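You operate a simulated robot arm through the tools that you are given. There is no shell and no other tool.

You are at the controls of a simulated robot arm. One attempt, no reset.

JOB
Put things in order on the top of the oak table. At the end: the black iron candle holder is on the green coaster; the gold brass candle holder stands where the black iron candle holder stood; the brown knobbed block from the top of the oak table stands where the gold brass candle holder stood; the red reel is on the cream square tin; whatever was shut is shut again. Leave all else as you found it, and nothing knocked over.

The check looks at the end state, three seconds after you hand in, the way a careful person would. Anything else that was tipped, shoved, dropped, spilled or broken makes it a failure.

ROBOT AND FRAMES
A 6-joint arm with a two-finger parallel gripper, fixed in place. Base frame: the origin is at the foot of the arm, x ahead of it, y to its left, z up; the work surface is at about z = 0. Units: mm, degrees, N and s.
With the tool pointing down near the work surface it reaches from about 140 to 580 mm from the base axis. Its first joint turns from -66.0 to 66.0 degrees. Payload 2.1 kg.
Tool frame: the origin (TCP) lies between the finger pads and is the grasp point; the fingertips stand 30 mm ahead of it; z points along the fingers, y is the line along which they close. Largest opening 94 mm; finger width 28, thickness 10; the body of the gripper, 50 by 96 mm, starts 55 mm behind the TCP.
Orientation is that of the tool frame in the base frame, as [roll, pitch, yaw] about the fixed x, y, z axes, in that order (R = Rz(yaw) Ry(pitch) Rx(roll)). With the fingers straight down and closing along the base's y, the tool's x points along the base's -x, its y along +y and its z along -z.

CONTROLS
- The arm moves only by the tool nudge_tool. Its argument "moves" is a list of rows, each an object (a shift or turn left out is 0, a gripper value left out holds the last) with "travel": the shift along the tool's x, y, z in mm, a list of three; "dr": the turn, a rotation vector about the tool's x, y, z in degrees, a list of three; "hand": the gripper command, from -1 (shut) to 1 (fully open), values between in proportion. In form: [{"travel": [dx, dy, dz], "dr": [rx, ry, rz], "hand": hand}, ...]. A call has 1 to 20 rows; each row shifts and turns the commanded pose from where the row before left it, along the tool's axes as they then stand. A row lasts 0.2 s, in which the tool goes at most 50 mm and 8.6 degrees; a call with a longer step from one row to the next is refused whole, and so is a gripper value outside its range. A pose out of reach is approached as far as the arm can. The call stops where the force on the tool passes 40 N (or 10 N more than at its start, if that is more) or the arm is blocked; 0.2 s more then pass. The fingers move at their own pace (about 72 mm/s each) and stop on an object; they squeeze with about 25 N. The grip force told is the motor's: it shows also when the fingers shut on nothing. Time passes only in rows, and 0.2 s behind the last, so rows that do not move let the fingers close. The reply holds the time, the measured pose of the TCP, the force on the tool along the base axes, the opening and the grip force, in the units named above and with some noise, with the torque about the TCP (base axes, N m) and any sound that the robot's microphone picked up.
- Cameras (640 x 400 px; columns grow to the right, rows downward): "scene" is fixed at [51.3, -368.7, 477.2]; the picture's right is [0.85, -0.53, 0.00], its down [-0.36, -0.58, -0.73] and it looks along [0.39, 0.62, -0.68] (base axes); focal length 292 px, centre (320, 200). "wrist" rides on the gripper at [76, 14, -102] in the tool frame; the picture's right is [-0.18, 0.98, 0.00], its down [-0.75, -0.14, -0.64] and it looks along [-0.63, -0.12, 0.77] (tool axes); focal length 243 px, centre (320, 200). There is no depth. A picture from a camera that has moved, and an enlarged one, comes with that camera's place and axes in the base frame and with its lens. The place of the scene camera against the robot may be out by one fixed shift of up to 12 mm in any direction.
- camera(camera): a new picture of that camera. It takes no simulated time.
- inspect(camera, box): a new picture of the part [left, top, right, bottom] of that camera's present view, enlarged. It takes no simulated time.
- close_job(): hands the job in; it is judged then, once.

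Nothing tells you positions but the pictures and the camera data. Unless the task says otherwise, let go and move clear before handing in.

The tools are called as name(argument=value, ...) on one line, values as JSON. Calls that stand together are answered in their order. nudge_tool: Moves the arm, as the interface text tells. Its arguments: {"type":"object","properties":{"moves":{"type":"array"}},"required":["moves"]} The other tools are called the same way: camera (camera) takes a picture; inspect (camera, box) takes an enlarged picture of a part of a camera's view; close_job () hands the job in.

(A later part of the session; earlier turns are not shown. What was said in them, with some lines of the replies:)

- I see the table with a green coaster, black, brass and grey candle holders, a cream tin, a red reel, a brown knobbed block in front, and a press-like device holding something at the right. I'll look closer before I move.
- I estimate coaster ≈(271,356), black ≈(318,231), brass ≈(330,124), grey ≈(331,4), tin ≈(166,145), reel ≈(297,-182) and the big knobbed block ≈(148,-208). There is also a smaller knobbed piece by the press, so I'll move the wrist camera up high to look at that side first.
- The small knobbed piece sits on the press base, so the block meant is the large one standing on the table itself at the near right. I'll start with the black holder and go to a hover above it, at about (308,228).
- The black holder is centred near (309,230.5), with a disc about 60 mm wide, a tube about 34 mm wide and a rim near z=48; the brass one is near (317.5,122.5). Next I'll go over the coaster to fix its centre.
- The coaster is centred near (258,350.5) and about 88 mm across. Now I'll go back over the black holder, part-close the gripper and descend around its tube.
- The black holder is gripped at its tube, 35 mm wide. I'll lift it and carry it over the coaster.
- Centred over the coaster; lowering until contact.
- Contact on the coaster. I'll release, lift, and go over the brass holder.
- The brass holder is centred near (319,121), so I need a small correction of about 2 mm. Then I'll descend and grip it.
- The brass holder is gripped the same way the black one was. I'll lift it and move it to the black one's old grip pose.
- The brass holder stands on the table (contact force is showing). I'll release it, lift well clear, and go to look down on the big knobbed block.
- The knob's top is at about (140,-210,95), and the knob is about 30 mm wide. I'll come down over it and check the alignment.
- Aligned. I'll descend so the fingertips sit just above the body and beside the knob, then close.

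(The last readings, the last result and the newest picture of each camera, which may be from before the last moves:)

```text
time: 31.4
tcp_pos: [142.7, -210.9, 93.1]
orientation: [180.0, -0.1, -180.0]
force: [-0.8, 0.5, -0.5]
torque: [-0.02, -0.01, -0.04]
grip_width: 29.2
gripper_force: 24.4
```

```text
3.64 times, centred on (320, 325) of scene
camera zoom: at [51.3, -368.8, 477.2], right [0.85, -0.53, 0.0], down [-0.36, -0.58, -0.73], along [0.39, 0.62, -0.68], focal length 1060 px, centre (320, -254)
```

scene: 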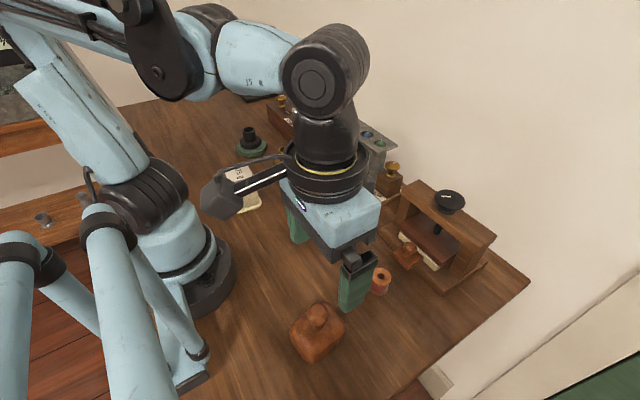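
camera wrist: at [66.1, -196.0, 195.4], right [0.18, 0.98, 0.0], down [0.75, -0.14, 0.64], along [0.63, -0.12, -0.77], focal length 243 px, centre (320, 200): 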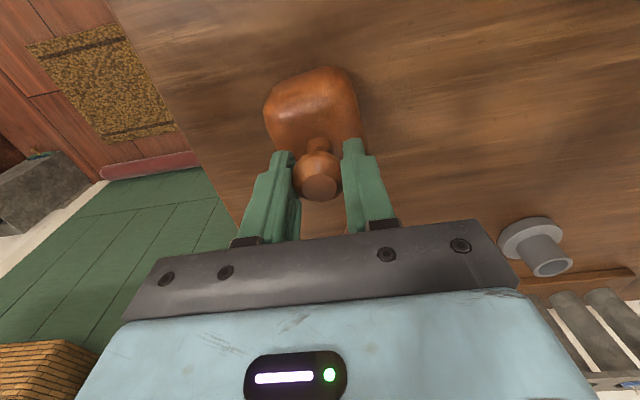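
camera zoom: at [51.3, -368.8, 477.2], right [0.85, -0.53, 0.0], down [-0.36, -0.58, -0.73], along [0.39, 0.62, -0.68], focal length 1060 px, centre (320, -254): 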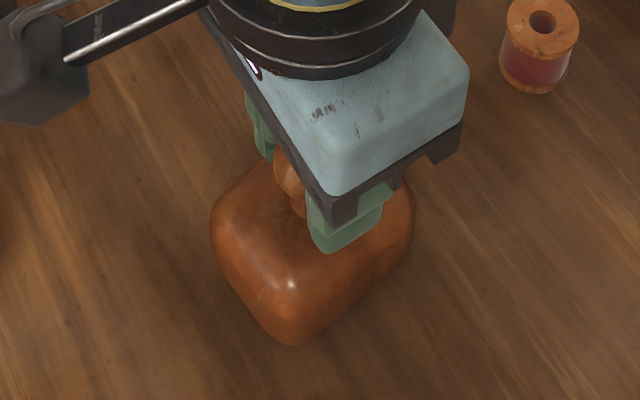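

nudge_tool(moves=[{"travel": [0, 0, -5]}, {"travel": [0, 0, -10]}, {"travel": [0, 0, -15]}, {}])

camera(camera="wrist")

camera(camera="scene")

```text
time: 32.4
tcp_pos: [142.3, -210.6, 122.0]
orientation: [179.9, 0.1, -180.0]
force: [0.2, -0.2, -2.0]
torque: [0.01, -0.01, 0.01]
grip_width: 29.5
gripper_force: 24.7
```

```text
taken
camera wrist: at [66.3, -195.7, 225.7], right [0.18, 0.98, 0.0], down [0.75, -0.14, 0.64], along [0.63, -0.12, -0.77], focal length 243 px, centre (320, 200)
```

wrist: 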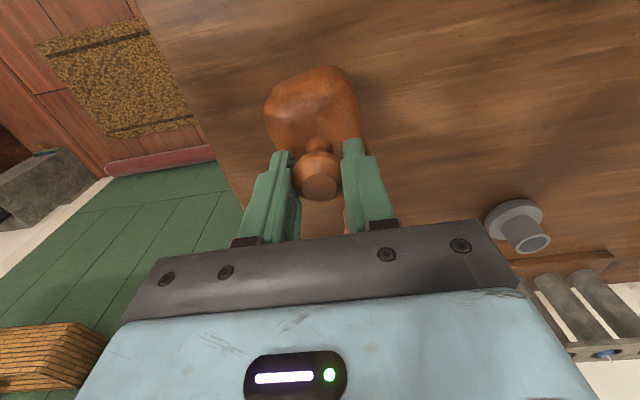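

```text
taken
```

scene: 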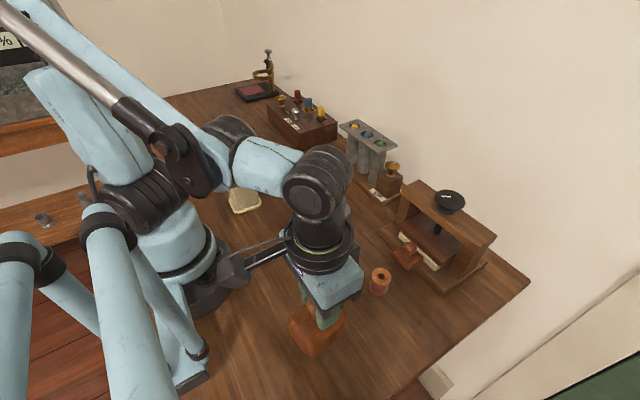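

The block is held level and weighs about 2 N. I'll raise it and carry it over to the brass holder's old spot.

nudge_tool(moves=[{"travel": [0, 0, -20]}, {"travel": [0, 0, -20]}, {"travel": [0, 0, -20]}, {"travel": [-6, 11, 0]}, {"travel": [-12.3, 22.9, 0]}, {"travel": [-12.3, 22.9, 0]}, {"travel": [-12.3, 22.9, 0]}, {"travel": [-12.3, 22.9, 0]}, {"travel": [-12.3, 22.9, 0]}, {"travel": [-12.3, 22.9, 0]}, {"travel": [-12.3, 22.9, 0]}, {"travel": [-12.3, 22.9, 0]}, {"travel": [-12.3, 22.9, 0]}, {"travel": [-12.3, 22.9, 0]}, {"travel": [-12.3, 22.9, 0]}, {"travel": [-12.3, 22.9, 0]}, {"travel": [-12.3, 22.9, 0]}, {"travel": [-12.6, 22.9, 0]}, {}])

camera(camera="wrist")

camera(camera="scene")

```text
time: 36.4
tcp_pos: [321.8, 122.1, 181.5]
orientation: [180.0, 0.0, 180.0]
force: [0.7, -0.4, -2.1]
torque: [-0.03, -0.01, -0.02]
grip_width: 28.9
gripper_force: 24.9
```

```text
taken
camera wrist: at [245.3, 136.4, 284.8], right [0.18, 0.98, 0.0], down [0.75, -0.14, 0.64], along [0.63, -0.12, -0.77], focal length 243 px, centre (320, 200)
```

wrist: 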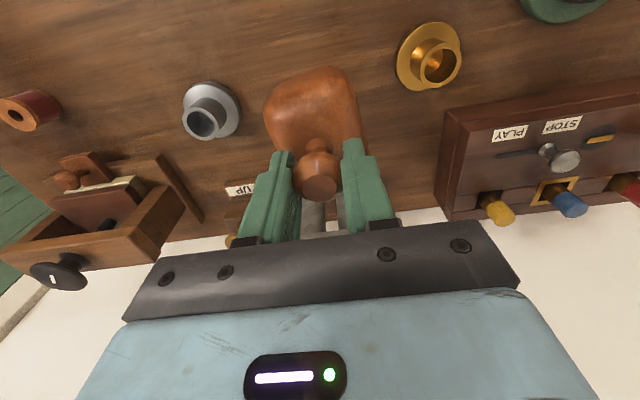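

```text
taken
```

scene: 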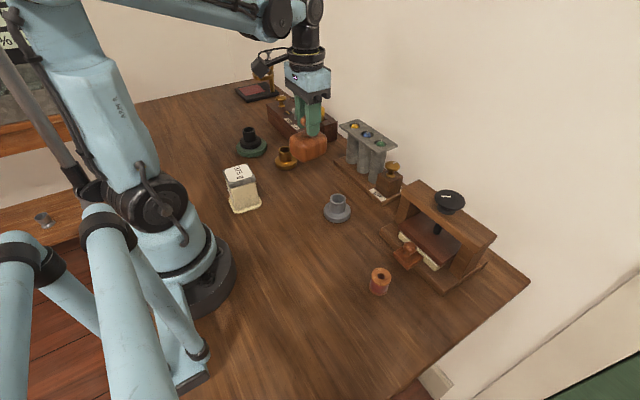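

nudge_tool(moves=[{"travel": [1, -1.2, 0]}, {"travel": [0, 0, 20]}, {"travel": [0, 0, 20]}, {"travel": [0, 0, 20]}, {"travel": [0, 0, 15]}, {"travel": [0, 0, 9]}, {}, {}])

camera(camera="wrist")

inspect(camera="scene", box=[220, 100, 380, 220])

```text
time: 38.2
tcp_pos: [319.7, 118.6, 97.8]
orientation: [180.0, 0.0, -180.0]
force: [-0.1, -0.1, -1.4]
torque: [-0.01, -0.01, 0.01]
grip_width: 29.2
gripper_force: 24.8
```

```text
taken
camera wrist: at [243.8, 134.3, 201.2], right [0.18, 0.98, 0.0], down [0.75, -0.14, 0.64], along [0.63, -0.12, -0.77], focal length 243 px, centre (320, 200)
```

wrist: 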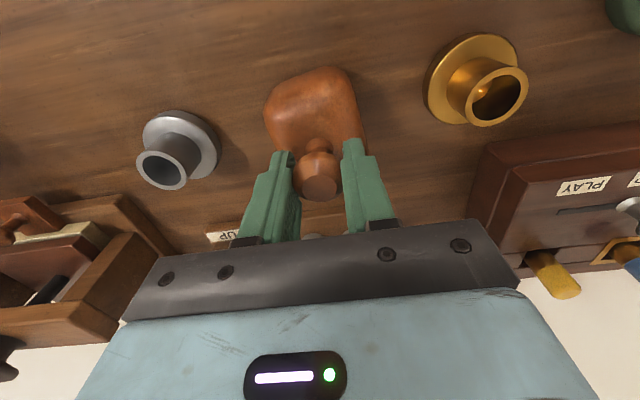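

```text
3.33 times, centred on (300, 160) of scene
camera zoom: at [51.3, -368.7, 477.2], right [0.85, -0.53, 0.0], down [-0.36, -0.58, -0.73], along [0.39, 0.62, -0.68], focal length 972 px, centre (387, 333)
```

zoom: 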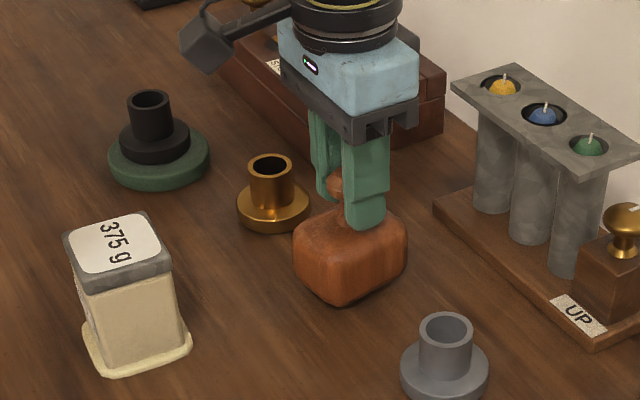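

nudge_tool(moves=[{"travel": [0, 0, 3]}, {"travel": [0, 0, 1.5]}, {"travel": [0, 0, 1]}, {}])

```text
time: 39.2
tcp_pos: [319.5, 119.6, 92.4]
orientation: [-179.9, 0.0, -180.0]
force: [0.5, -0.1, -1.4]
torque: [-0.04, -0.01, 0.0]
grip_width: 28.7
gripper_force: 25.3
```

nudge_tool(moves=[{"travel": [0, 0, 0.7]}, {"travel": [0, 0, 0.7]}, {}])

```text
time: 40.0
tcp_pos: [319.4, 120.6, 92.0]
orientation: [-179.9, 0.0, 180.0]
force: [-1.6, -2.5, 21.8]
torque: [-0.16, 0.11, -0.13]
grip_width: 29.0
gripper_force: 25.2
```

The block is down. I'll release it, lift clear, and go look at the top of the tin from above.

nudge_tool(moves=[{"travel": [0, 0, -0.8]}, {"hand": 0.4}, {}, {}, {"travel": [0, 0, -20]}, {"travel": [0, 0, -40]}, {"travel": [0, 0, -40]}, {"travel": [0, 0, -40]}, {"travel": [33, 4.6, 0]}, {"travel": [33, 4.6, 0]}, {"travel": [33, 4.6, 0]}, {"travel": [33, 4.6, 0]}, {"travel": [33, 4.6, 0]}, {}, {}])

camera(camera="wrist")

camera(camera="scene")

```text
time: 43.2
tcp_pos: [154.7, 142.9, 232.8]
orientation: [-180.0, -0.1, 179.9]
force: [-0.1, 0.7, 0.1]
torque: [0.0, -0.02, 0.01]
grip_width: 65.7
gripper_force: 0.0
```

```text
taken
camera wrist: at [78.2, 157.0, 335.6], right [0.18, 0.98, 0.0], down [0.75, -0.14, 0.64], along [0.63, -0.12, -0.77], focal length 243 px, centre (320, 200)
```

wrist: 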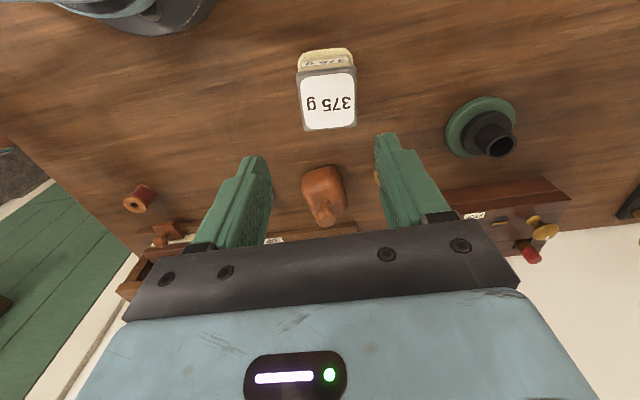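

```text
taken
```

scene: 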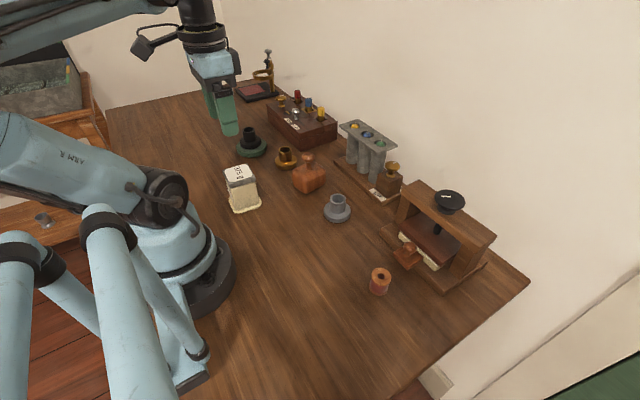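

inspect(camera="wrist", box=[270, 30, 390, 140])

inspect(camera="scene", box=[210, 150, 280, 220])

inspect(camera="scene", box=[220, 110, 380, 230])

```text
3.64 times, centred on (330, 85) of wrist
camera zoom: at [78.2, 157.0, 335.6], right [0.18, 0.98, 0.0], down [0.75, -0.14, 0.64], along [0.63, -0.12, -0.77], focal length 882 px, centre (284, 618)
```

zoom: 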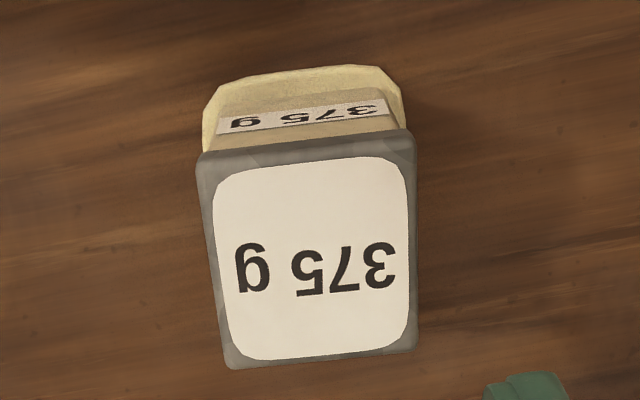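

```text
5.71 times, centred on (245, 185) of scene
camera zoom: at [51.3, -368.8, 477.2], right [0.85, -0.53, 0.0], down [-0.36, -0.58, -0.73], along [0.39, 0.62, -0.68], focal length 1666 px, centre (749, 286)
```

zoom: 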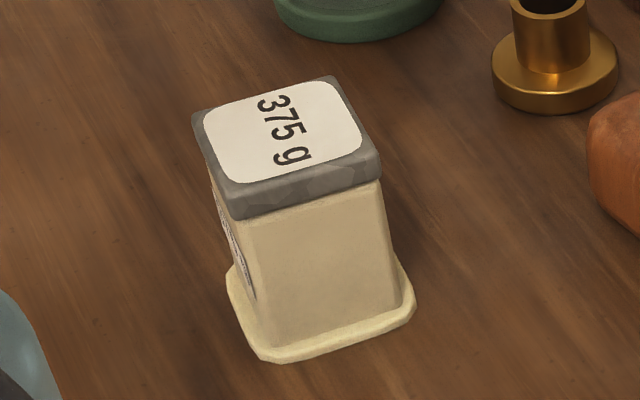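

```text
3.33 times, centred on (300, 170) of scene
camera zoom: at [51.3, -368.8, 477.2], right [0.85, -0.53, 0.0], down [-0.36, -0.58, -0.73], along [0.39, 0.62, -0.68], focal length 972 px, centre (387, 300)
```

zoom: 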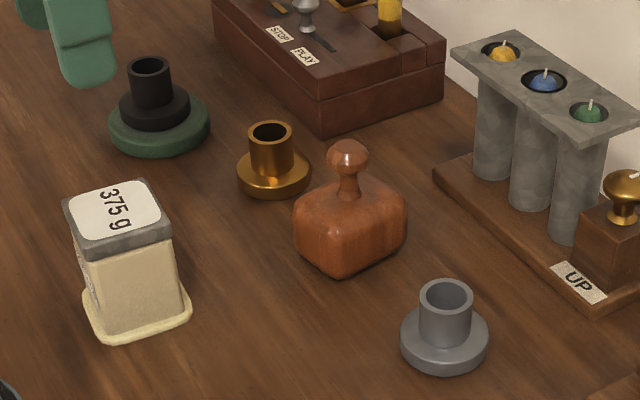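

The tin's top is centred near (157.5,150), at z≈88 and about 55 mm square. The block stands upright on the brass holder's spot. Now I'll go to the reel, near (279,-190).

nudge_tool(moves=[{"travel": [-13.8, -37, 0]}, {"travel": [-13.8, -37, 0]}, {"travel": [-13.8, -37, 0]}, {"travel": [-13.8, -37, 0]}, {"travel": [-13.8, -37, 0]}, {"travel": [-13.8, -37, 0]}, {"travel": [-13.8, -37, 0]}, {"travel": [-13.8, -37, 0]}, {"travel": [-13.8, -37, 0]}, {"travel": [0, 0, 40]}, {"travel": [0, 0, 40]}, {"travel": [0, 0, 40]}, {}, {}])

camera(camera="wrist")

inspect(camera="wrist", box=[250, 80, 400, 200])

inspect(camera="scene", box=[300, 180, 480, 310])

```text
time: 46.2
tcp_pos: [277.6, -189.8, 112.5]
orientation: [-179.9, 0.1, 180.0]
force: [0.1, -0.2, 0.5]
torque: [-0.01, -0.03, -0.02]
grip_width: 66.0
gripper_force: 0.1
```

```text
taken
camera wrist: at [202.4, -175.7, 215.0], right [0.18, 0.98, 0.0], down [0.75, -0.14, 0.64], along [0.63, -0.12, -0.77], focal length 243 px, centre (320, 200)
```

wrist: 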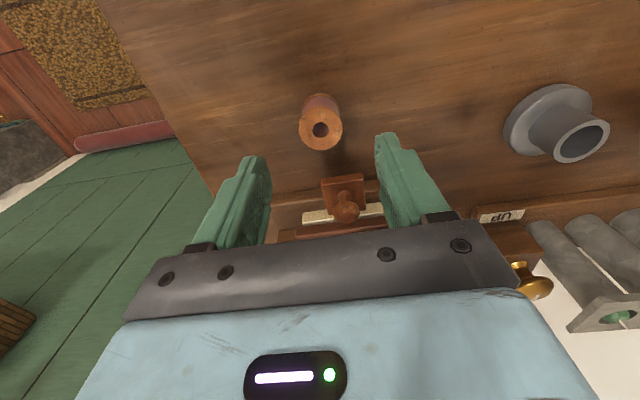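

```text
3.33 times, centred on (325, 140) of wrist
camera zoom: at [202.4, -175.7, 215.0], right [0.18, 0.98, 0.0], down [0.75, -0.14, 0.64], along [0.63, -0.12, -0.77], focal length 809 px, centre (303, 400)
```

zoom: 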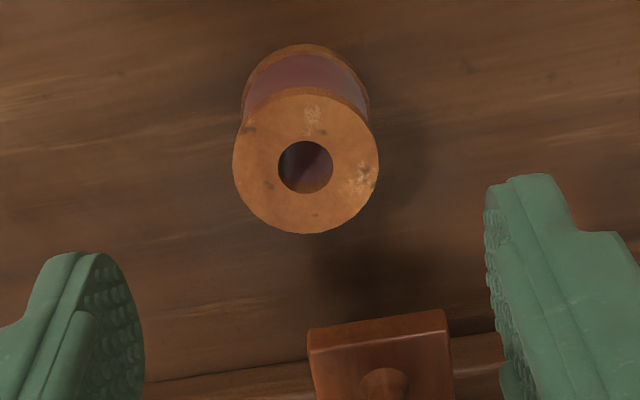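

```text
3.08 times, centred on (390, 245) of scene
camera zoom: at [51.3, -368.7, 477.2], right [0.85, -0.53, 0.0], down [-0.36, -0.58, -0.73], along [0.39, 0.62, -0.68], focal length 897 px, centre (105, 62)
```

zoom: 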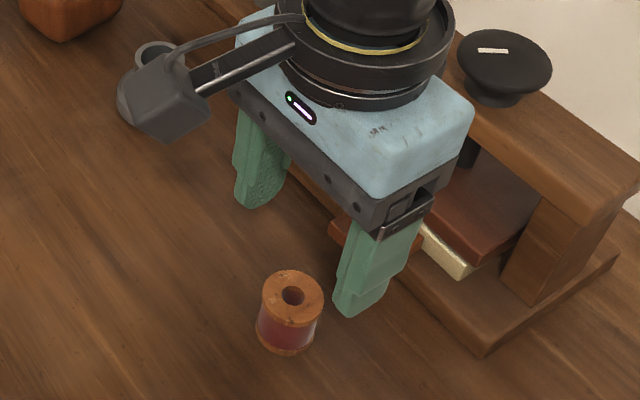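

Aligned with the reel. Descending and gripping.

nudge_tool(moves=[{"travel": [0, 0, 30]}, {"travel": [0, 0, 25]}, {"travel": [0, 0, 15]}, {}, {"hand": -1}, {}, {}, {}])

camera(camera="wrist")

inspect(camera="scene", box=[300, 180, 480, 310])

```text
time: 48.0
tcp_pos: [278.8, -191.5, 40.0]
orientation: [-179.9, 0.0, 180.0]
force: [-0.5, 0.8, -0.1]
torque: [-0.02, 0.0, 0.01]
grip_width: 34.5
gripper_force: 24.9
```

```text
taken
camera wrist: at [202.6, -175.8, 144.7], right [0.18, 0.98, 0.0], down [0.75, -0.14, 0.64], along [0.63, -0.12, -0.77], focal length 243 px, centre (320, 200)
```

wrist: 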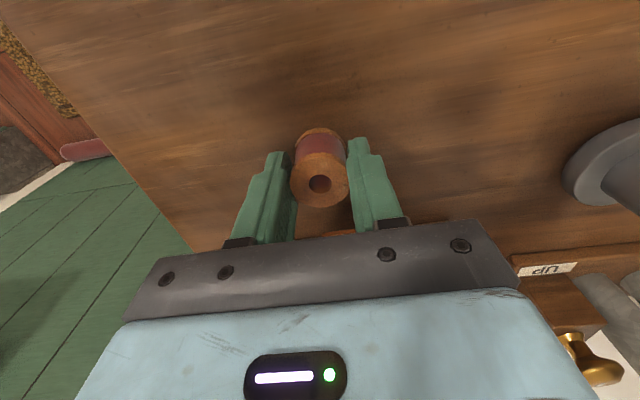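

```text
3.08 times, centred on (390, 245) of scene
camera zoom: at [51.3, -368.7, 477.2], right [0.85, -0.53, 0.0], down [-0.36, -0.58, -0.73], along [0.39, 0.62, -0.68], focal length 897 px, centre (105, 62)
```

zoom: 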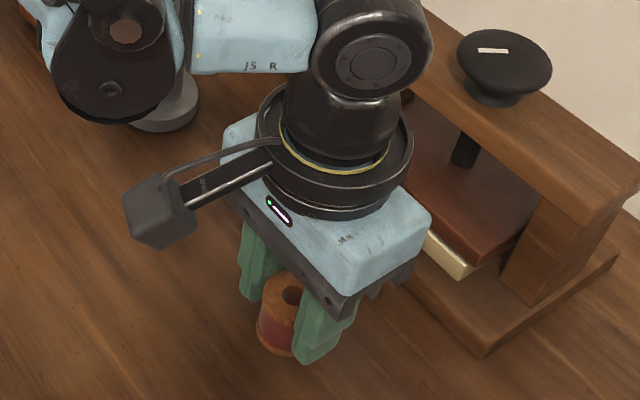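

Reel gripped. I'll lift it and carry it over the tin.

nudge_tool(moves=[{"travel": [0, 0, -15]}, {"travel": [0, 0, -35]}, {"travel": [0, 0, -35]}, {"travel": [0, 0, -35]}, {"travel": [0, 0, -35]}, {"travel": [6, 17, 0]}, {"travel": [12.1, 34, 0]}, {"travel": [12.1, 34, 0]}, {"travel": [12.1, 34, 0]}, {"travel": [12.1, 34, 0]}, {"travel": [12.1, 34, 0]}, {"travel": [12.1, 34, 0]}, {"travel": [12.1, 34, 0]}, {"travel": [12.1, 34, 0]}, {"travel": [12.1, 34, 0]}, {"travel": [6, 17, 0]}, {}, {}])

camera(camera="wrist")

camera(camera="scene")

```text
time: 51.8
tcp_pos: [157.8, 150.5, 196.7]
orientation: [179.9, 0.0, 180.0]
force: [-0.2, 0.3, -0.4]
torque: [0.02, 0.01, -0.01]
grip_width: 34.3
gripper_force: 24.9
```

```text
taken
camera wrist: at [81.6, 164.8, 299.2], right [0.18, 0.98, 0.0], down [0.75, -0.14, 0.64], along [0.63, -0.12, -0.77], focal length 243 px, centre (320, 200)
```

wrist: 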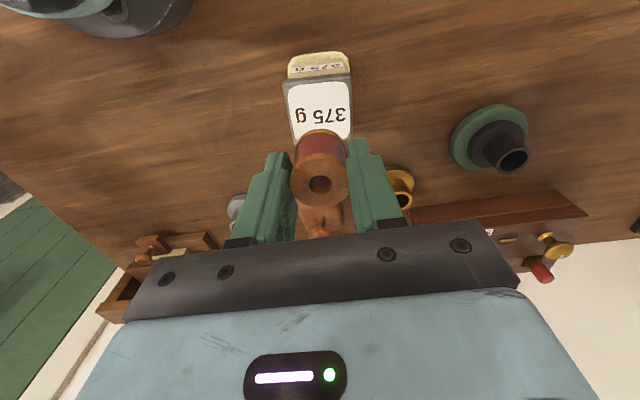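

```text
taken
```

scene: 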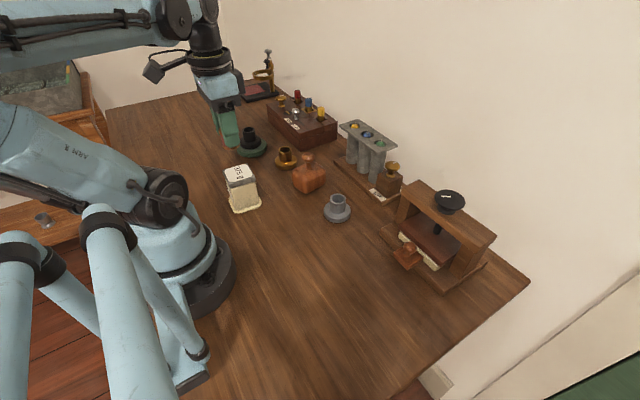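

nudge_tool(moves=[{"travel": [0, 0, 25]}, {"travel": [0, 0, 20]}, {"travel": [0, 0, 13]}, {}, {}])

camera(camera="wrist")

inspect(camera="scene", box=[190, 120, 290, 220])

```text
time: 53.0
tcp_pos: [158.1, 149.6, 138.6]
orientation: [180.0, 0.0, 180.0]
force: [0.4, 0.3, -0.3]
torque: [-0.03, 0.04, -0.02]
grip_width: 34.4
gripper_force: 24.9
```

```text
taken
camera wrist: at [81.8, 164.5, 241.8], right [0.18, 0.98, 0.0], down [0.75, -0.14, 0.64], along [0.63, -0.12, -0.77], focal length 243 px, centre (320, 200)
```

wrist: 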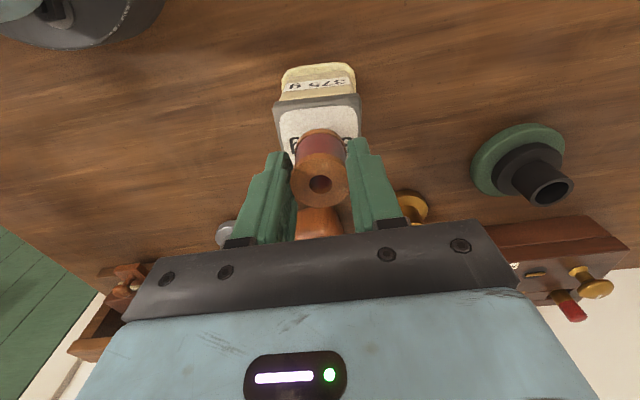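

```text
4.00 times, centred on (240, 170) of scene
camera zoom: at [51.3, -368.7, 477.2], right [0.85, -0.53, 0.0], down [-0.36, -0.58, -0.73], along [0.39, 0.62, -0.68], focal length 1166 px, centre (640, 320)
```

zoom: 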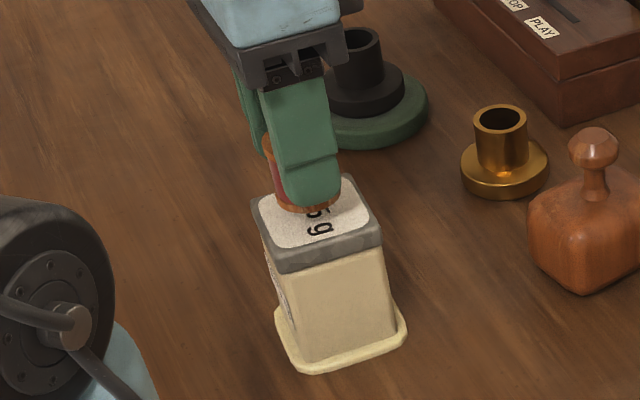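

nudge_tool(moves=[{"travel": [0, 0, 2]}, {"travel": [0, 0, 1.5]}, {"travel": [0, 0, 1]}, {}])

inspect(camera="wrist", box=[250, 50, 400, 170])

```text
time: 54.0
tcp_pos: [158.0, 151.2, 134.3]
orientation: [-180.0, 0.0, -180.0]
force: [-0.6, -0.3, -0.6]
torque: [-0.01, -0.03, -0.04]
grip_width: 33.7
gripper_force: 24.8
```

```text
3.33 times, centred on (325, 110) of wrist
camera zoom: at [81.9, 164.8, 237.6], right [0.18, 0.98, 0.0], down [0.75, -0.14, 0.64], along [0.63, -0.12, -0.77], focal length 809 px, centre (303, 500)
```

zoom: 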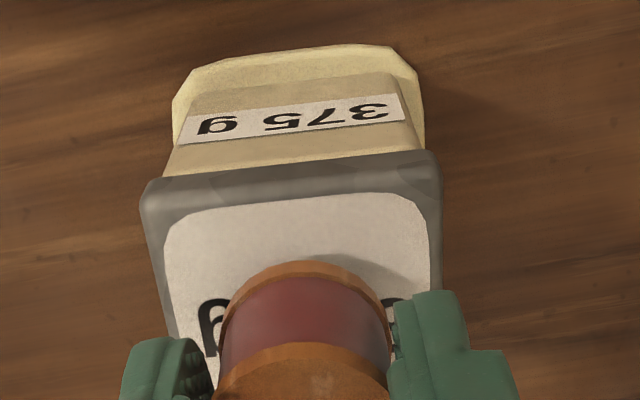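

nudge_tool(moves=[{"travel": [0, 0, 1]}, {"travel": [0, 0, 1]}, {}])

```text
time: 54.8
tcp_pos: [158.8, 150.4, 131.3]
orientation: [-179.9, 0.0, -179.9]
force: [-0.4, -0.6, -0.2]
torque: [0.0, 0.03, -0.02]
grip_width: 31.2
gripper_force: 24.9
```

inspect(camera="wrist", box=[250, 70, 400, 220])

inspect(camera="scene", box=[200, 130, 280, 220])

```text
2.67 times, centred on (325, 145) of wrist
camera zoom: at [81.8, 164.7, 235.8], right [0.18, 0.98, 0.0], down [0.75, -0.14, 0.64], along [0.63, -0.12, -0.77], focal length 647 px, centre (307, 347)
```

zoom: 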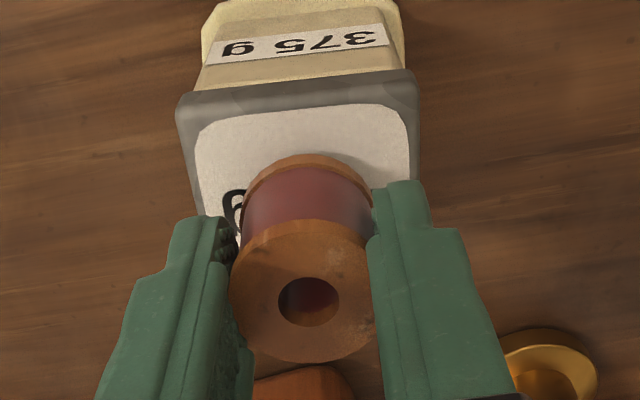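

```text
4.44 times, centred on (240, 175) of scene
camera zoom: at [51.3, -368.7, 477.2], right [0.85, -0.53, 0.0], down [-0.36, -0.58, -0.73], along [0.39, 0.62, -0.68], focal length 1296 px, centre (676, 311)
```

zoom: 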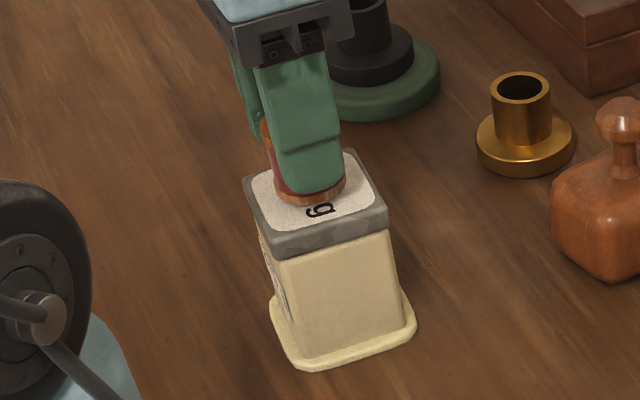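

nudge_tool(moves=[{}, {}])

nudge_tool(moves=[{"travel": [0, 0, 0.7]}, {}])

inspect(camera="wrist", box=[250, 70, 400, 220])

inspect(camera="scene", box=[230, 150, 270, 180])

```text
time: 55.4
tcp_pos: [158.1, 151.5, 132.7]
orientation: [-180.0, 0.0, 180.0]
force: [0.2, -0.3, -0.5]
torque: [0.0, -0.01, 0.01]
grip_width: 31.1
gripper_force: 25.1
```

```text
time: 56.0
tcp_pos: [158.5, 150.5, 132.2]
orientation: [180.0, 0.0, -180.0]
force: [0.2, 0.4, -0.6]
torque: [-0.02, -0.04, 0.0]
grip_width: 31.2
gripper_force: 24.8
```

```text
2.67 times, centred on (325, 145) of wrist
camera zoom: at [81.7, 164.7, 235.0], right [0.18, 0.98, 0.0], down [0.75, -0.14, 0.64], along [0.63, -0.12, -0.77], focal length 647 px, centre (307, 347)
```

zoom: 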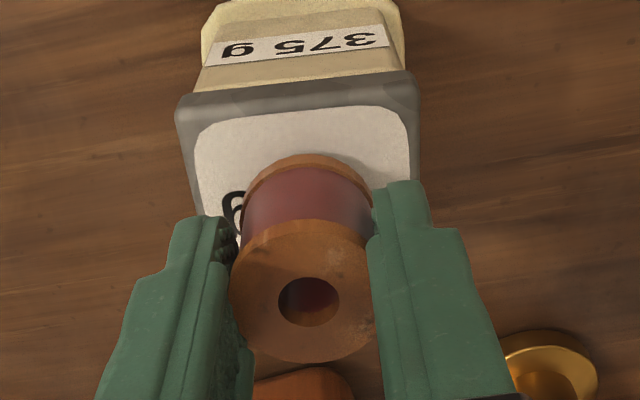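

```text
13.33 times, centred on (250, 165) of scene
camera zoom: at [51.3, -368.7, 477.2], right [0.85, -0.53, 0.0], down [-0.36, -0.58, -0.73], along [0.39, 0.62, -0.68], focal length 3888 px, centre (1253, 667)
```

zoom: 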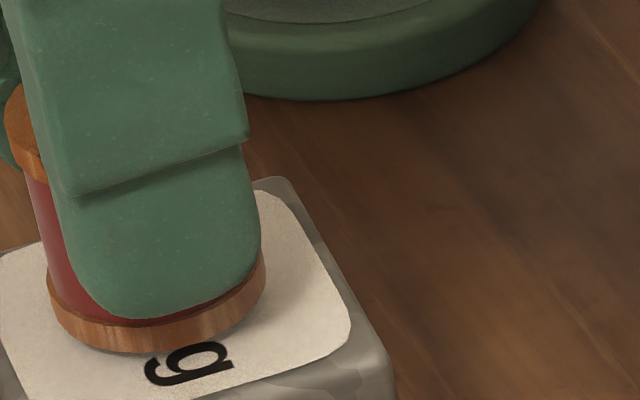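

nudge_tool(moves=[{"travel": [0, 0, 0.8]}, {}])

nudge_tool(moves=[{"travel": [0, 0, 0.8]}, {}])

inspect(camera="scene", box=[230, 150, 270, 180])

inspect(camera="wrist", box=[250, 70, 400, 220])

```text
time: 56.6
tcp_pos: [157.5, 150.8, 131.3]
orientation: [180.0, 0.1, -180.0]
force: [0.8, 0.1, -0.7]
torque: [-0.04, -0.02, 0.02]
grip_width: 31.0
gripper_force: 25.3
```

```text
time: 57.2
tcp_pos: [158.0, 148.8, 130.4]
orientation: [179.9, 0.0, 180.0]
force: [-0.3, -0.1, -0.2]
torque: [-0.01, 0.04, -0.01]
grip_width: 30.9
gripper_force: 25.0
```

```text
13.33 times, centred on (250, 165) of scene
camera zoom: at [51.3, -368.7, 477.2], right [0.85, -0.53, 0.0], down [-0.36, -0.58, -0.73], along [0.39, 0.62, -0.68], focal length 3888 px, centre (1253, 667)
```

zoom: 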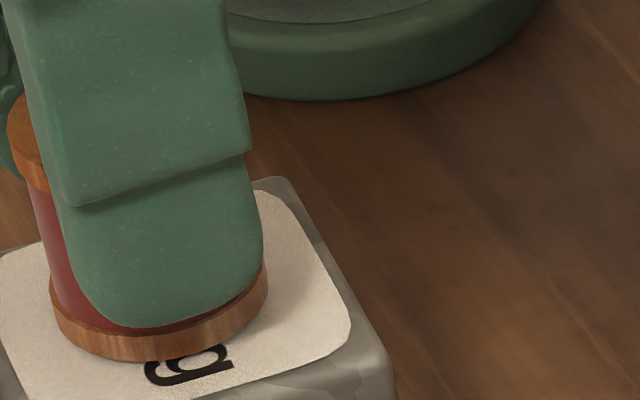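

```text
2.67 times, centred on (325, 145) of wrist
camera zoom: at [81.7, 164.7, 233.2], right [0.18, 0.98, 0.0], down [0.75, -0.14, 0.64], along [0.63, -0.12, -0.77], focal length 647 px, centre (307, 347)
```

zoom: 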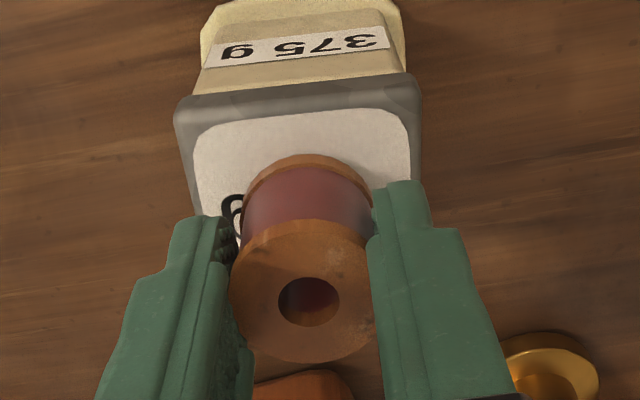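

nudge_tool(moves=[{"travel": [0, 0, 0.8]}, {}])

nudge_tool(moves=[{"travel": [0, 0, 0.8]}, {}])

inspect(camera="scene", box=[230, 150, 270, 180])

```text
time: 57.8
tcp_pos: [156.9, 149.5, 128.4]
orientation: [180.0, -0.1, -179.9]
force: [0.0, 0.1, -0.4]
torque: [0.01, -0.04, -0.02]
grip_width: 31.1
gripper_force: 24.9
```

```text
time: 58.4
tcp_pos: [158.5, 149.8, 128.1]
orientation: [180.0, 0.0, 180.0]
force: [0.5, 0.5, -0.1]
torque: [-0.01, -0.04, -0.02]
grip_width: 31.0
gripper_force: 24.9
```

```text
13.33 times, centred on (250, 165) of scene
camera zoom: at [51.3, -368.7, 477.2], right [0.85, -0.53, 0.0], down [-0.36, -0.58, -0.73], along [0.39, 0.62, -0.68], focal length 3888 px, centre (1253, 667)
```

zoom: 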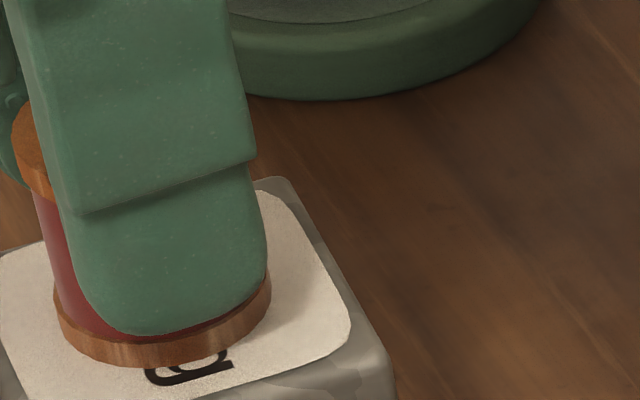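

nudge_tool(moves=[{"travel": [0, 0, 0.7]}, {}])

nudge_tool(moves=[{"travel": [0, 0, 0.7]}, {}])

inspect(camera="scene", box=[230, 150, 270, 180])

```text
time: 59.0
tcp_pos: [158.0, 149.2, 128.0]
orientation: [179.9, 0.0, -180.0]
force: [-3.7, -1.6, 18.7]
torque: [-0.08, 0.04, -0.02]
grip_width: 31.0
gripper_force: 24.7
```

```text
time: 59.6
tcp_pos: [158.6, 149.6, 127.3]
orientation: [-179.9, 0.1, 180.0]
force: [-1.9, -2.9, 18.6]
torque: [-0.04, 0.04, -0.01]
grip_width: 31.1
gripper_force: 25.4
```

```text
13.33 times, centred on (250, 165) of scene
camera zoom: at [51.3, -368.8, 477.2], right [0.85, -0.53, 0.0], down [-0.36, -0.58, -0.73], along [0.39, 0.62, -0.68], focal length 3888 px, centre (1253, 667)
```

zoom: 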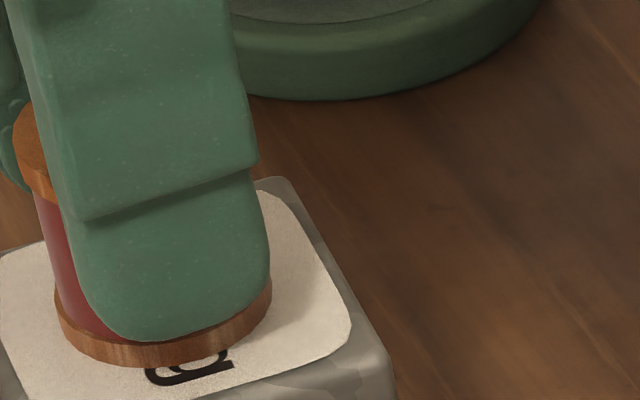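

The reel rests on the tin. I'll ease off, open and rise.

nudge_tool(moves=[{"travel": [0, 0, -0.6]}, {"hand": 0.2}, {}, {}, {}])

inspect(camera="wrist", box=[220, 70, 420, 220])

inspect(camera="scene", box=[200, 130, 280, 220])

```text
time: 60.8
tcp_pos: [158.0, 150.6, 128.3]
orientation: [-180.0, 0.0, 179.9]
force: [0.3, 0.3, 0.2]
torque: [-0.02, -0.05, -0.03]
grip_width: 56.4
gripper_force: 0.2
```

```text
2.67 times, centred on (320, 145) of wrist
camera zoom: at [82.1, 164.5, 230.8], right [0.18, 0.98, 0.0], down [0.75, -0.14, 0.64], along [0.63, -0.12, -0.77], focal length 647 px, centre (320, 347)
```

zoom: 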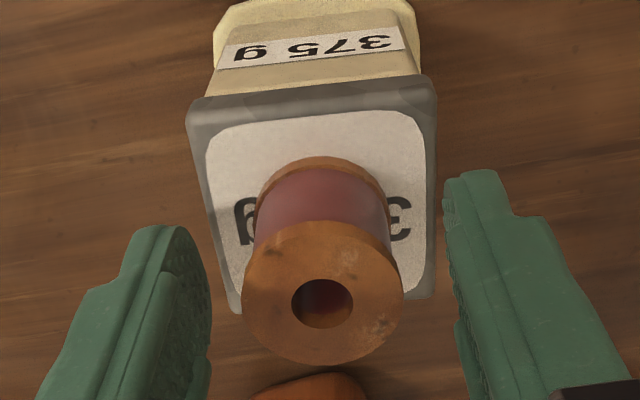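

```text
4.44 times, centred on (240, 175) of scene
camera zoom: at [51.3, -368.7, 477.2], right [0.85, -0.53, 0.0], down [-0.36, -0.58, -0.73], along [0.39, 0.62, -0.68], focal length 1296 px, centre (676, 311)
```

zoom: 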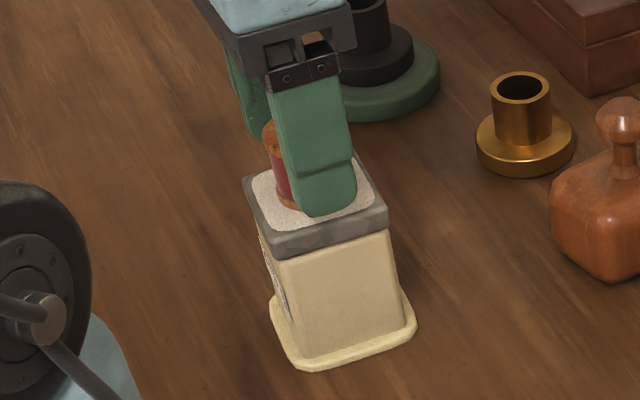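

nudge_tool(moves=[{"travel": [0, 0, -15]}, {"travel": [0, 0, -30]}, {"travel": [0, 0, -40]}, {"travel": [0, 0, -40]}, {"hand": 1}, {"travel": [-30, -30, 0]}, {"travel": [-30, -30, 0]}, {"travel": [-30, -20, 0]}, {}, {}])

camera(camera="scene")

camera(camera="wrist")

inspect(camera="scene", box=[200, 120, 360, 220])

inspect(camera="scene", box=[330, 170, 530, 300])

```text
time: 63.0
tcp_pos: [248.3, 70.1, 253.5]
orientation: [-179.9, 0.0, 180.0]
force: [0.2, -0.4, 0.7]
torque: [-0.01, 0.0, 0.01]
grip_width: 94.3
gripper_force: 0.1
```

```text
taken
```

scene: 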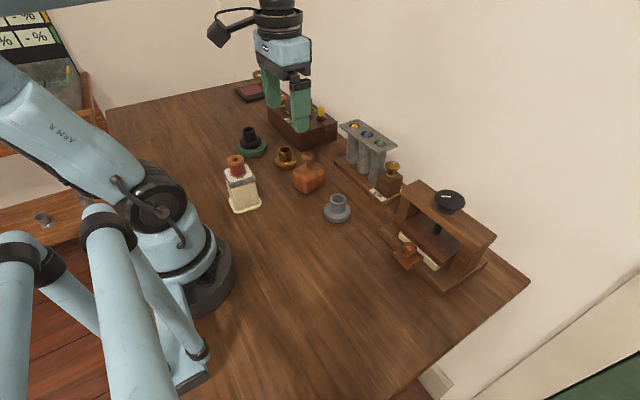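

```text
taken
camera wrist: at [172.4, 83.8, 357.3], right [0.18, 0.98, 0.0], down [0.75, -0.14, 0.64], along [0.63, -0.12, -0.77], focal length 243 px, centre (320, 200)
```

wrist: 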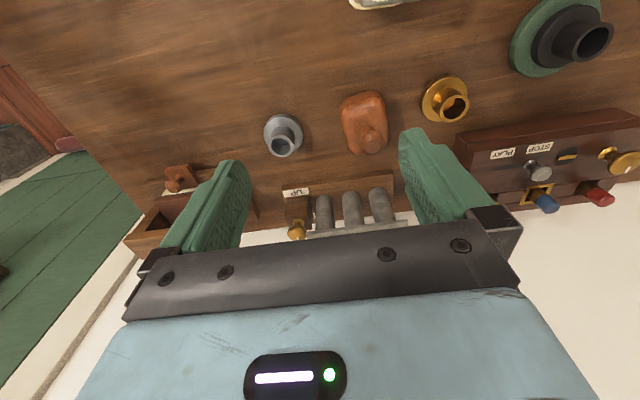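

```text
4.00 times, centred on (280, 170) of scene
camera zoom: at [51.3, -368.8, 477.2], right [0.85, -0.53, 0.0], down [-0.36, -0.58, -0.73], along [0.39, 0.62, -0.68], focal length 1166 px, centre (480, 320)
```

zoom: 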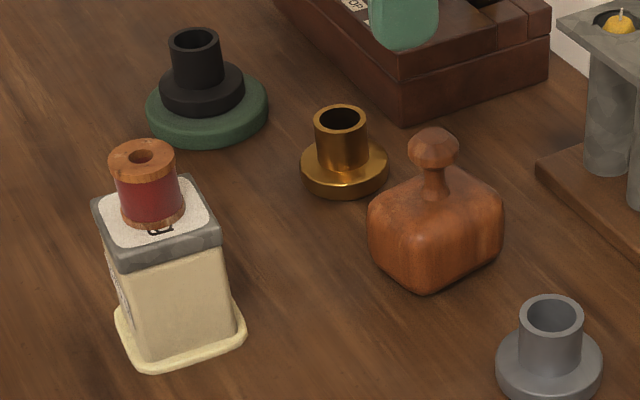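

```text
3.08 times, centred on (430, 235) of scene
camera zoom: at [51.3, -368.8, 477.2], right [0.85, -0.53, 0.0], down [-0.36, -0.58, -0.73], along [0.39, 0.62, -0.68], focal length 897 px, centre (-18, 92)
```

zoom: 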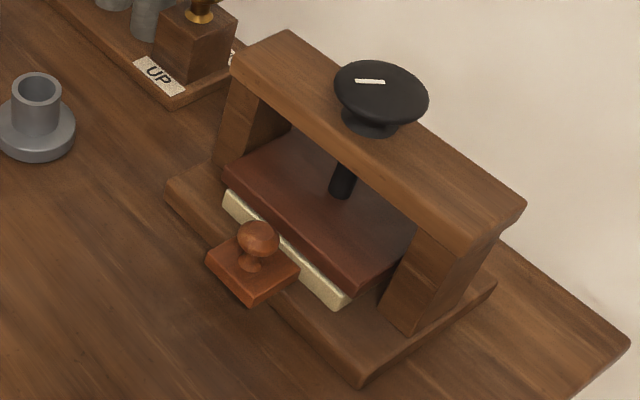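

Everything matches the request:
- The black holder is on the coaster.
- The brass holder is on the black one's old spot.
- The big knobbed block is where the brass holder stood.
- The red reel stands upright on the tin.

Nothing was opened and the rest looks untouched, with the arm well clear, so I'm handing in.

close_job()

```text
The job is handed in.
```

The job is handed in, and I haven't seen the result of the check. In the last pictures everything was upright and where you asked:

- **Black iron candle holder:** it stands on the green coaster, within a few millimetres of its centre.
- **Gold brass candle holder:** it stands where the black one stood and lines up with that spot in the scene picture.
- **Brown knobbed block:** I took this to be the large block standing on the table itself. It now stands where the brass holder was. I left the smaller knobbed piece alone because it sits on the base of the press.
- **Red reel:** it stands upright near the middle of the cream tin's top. The gripper's reading dropped about 3 mm while I was lowering it, but the reel looked level and undamaged afterwards.

I opened nothing, so nothing needed shutting again. I saw no sign that anything else was moved, and the arm was clear of everything when I handed in.
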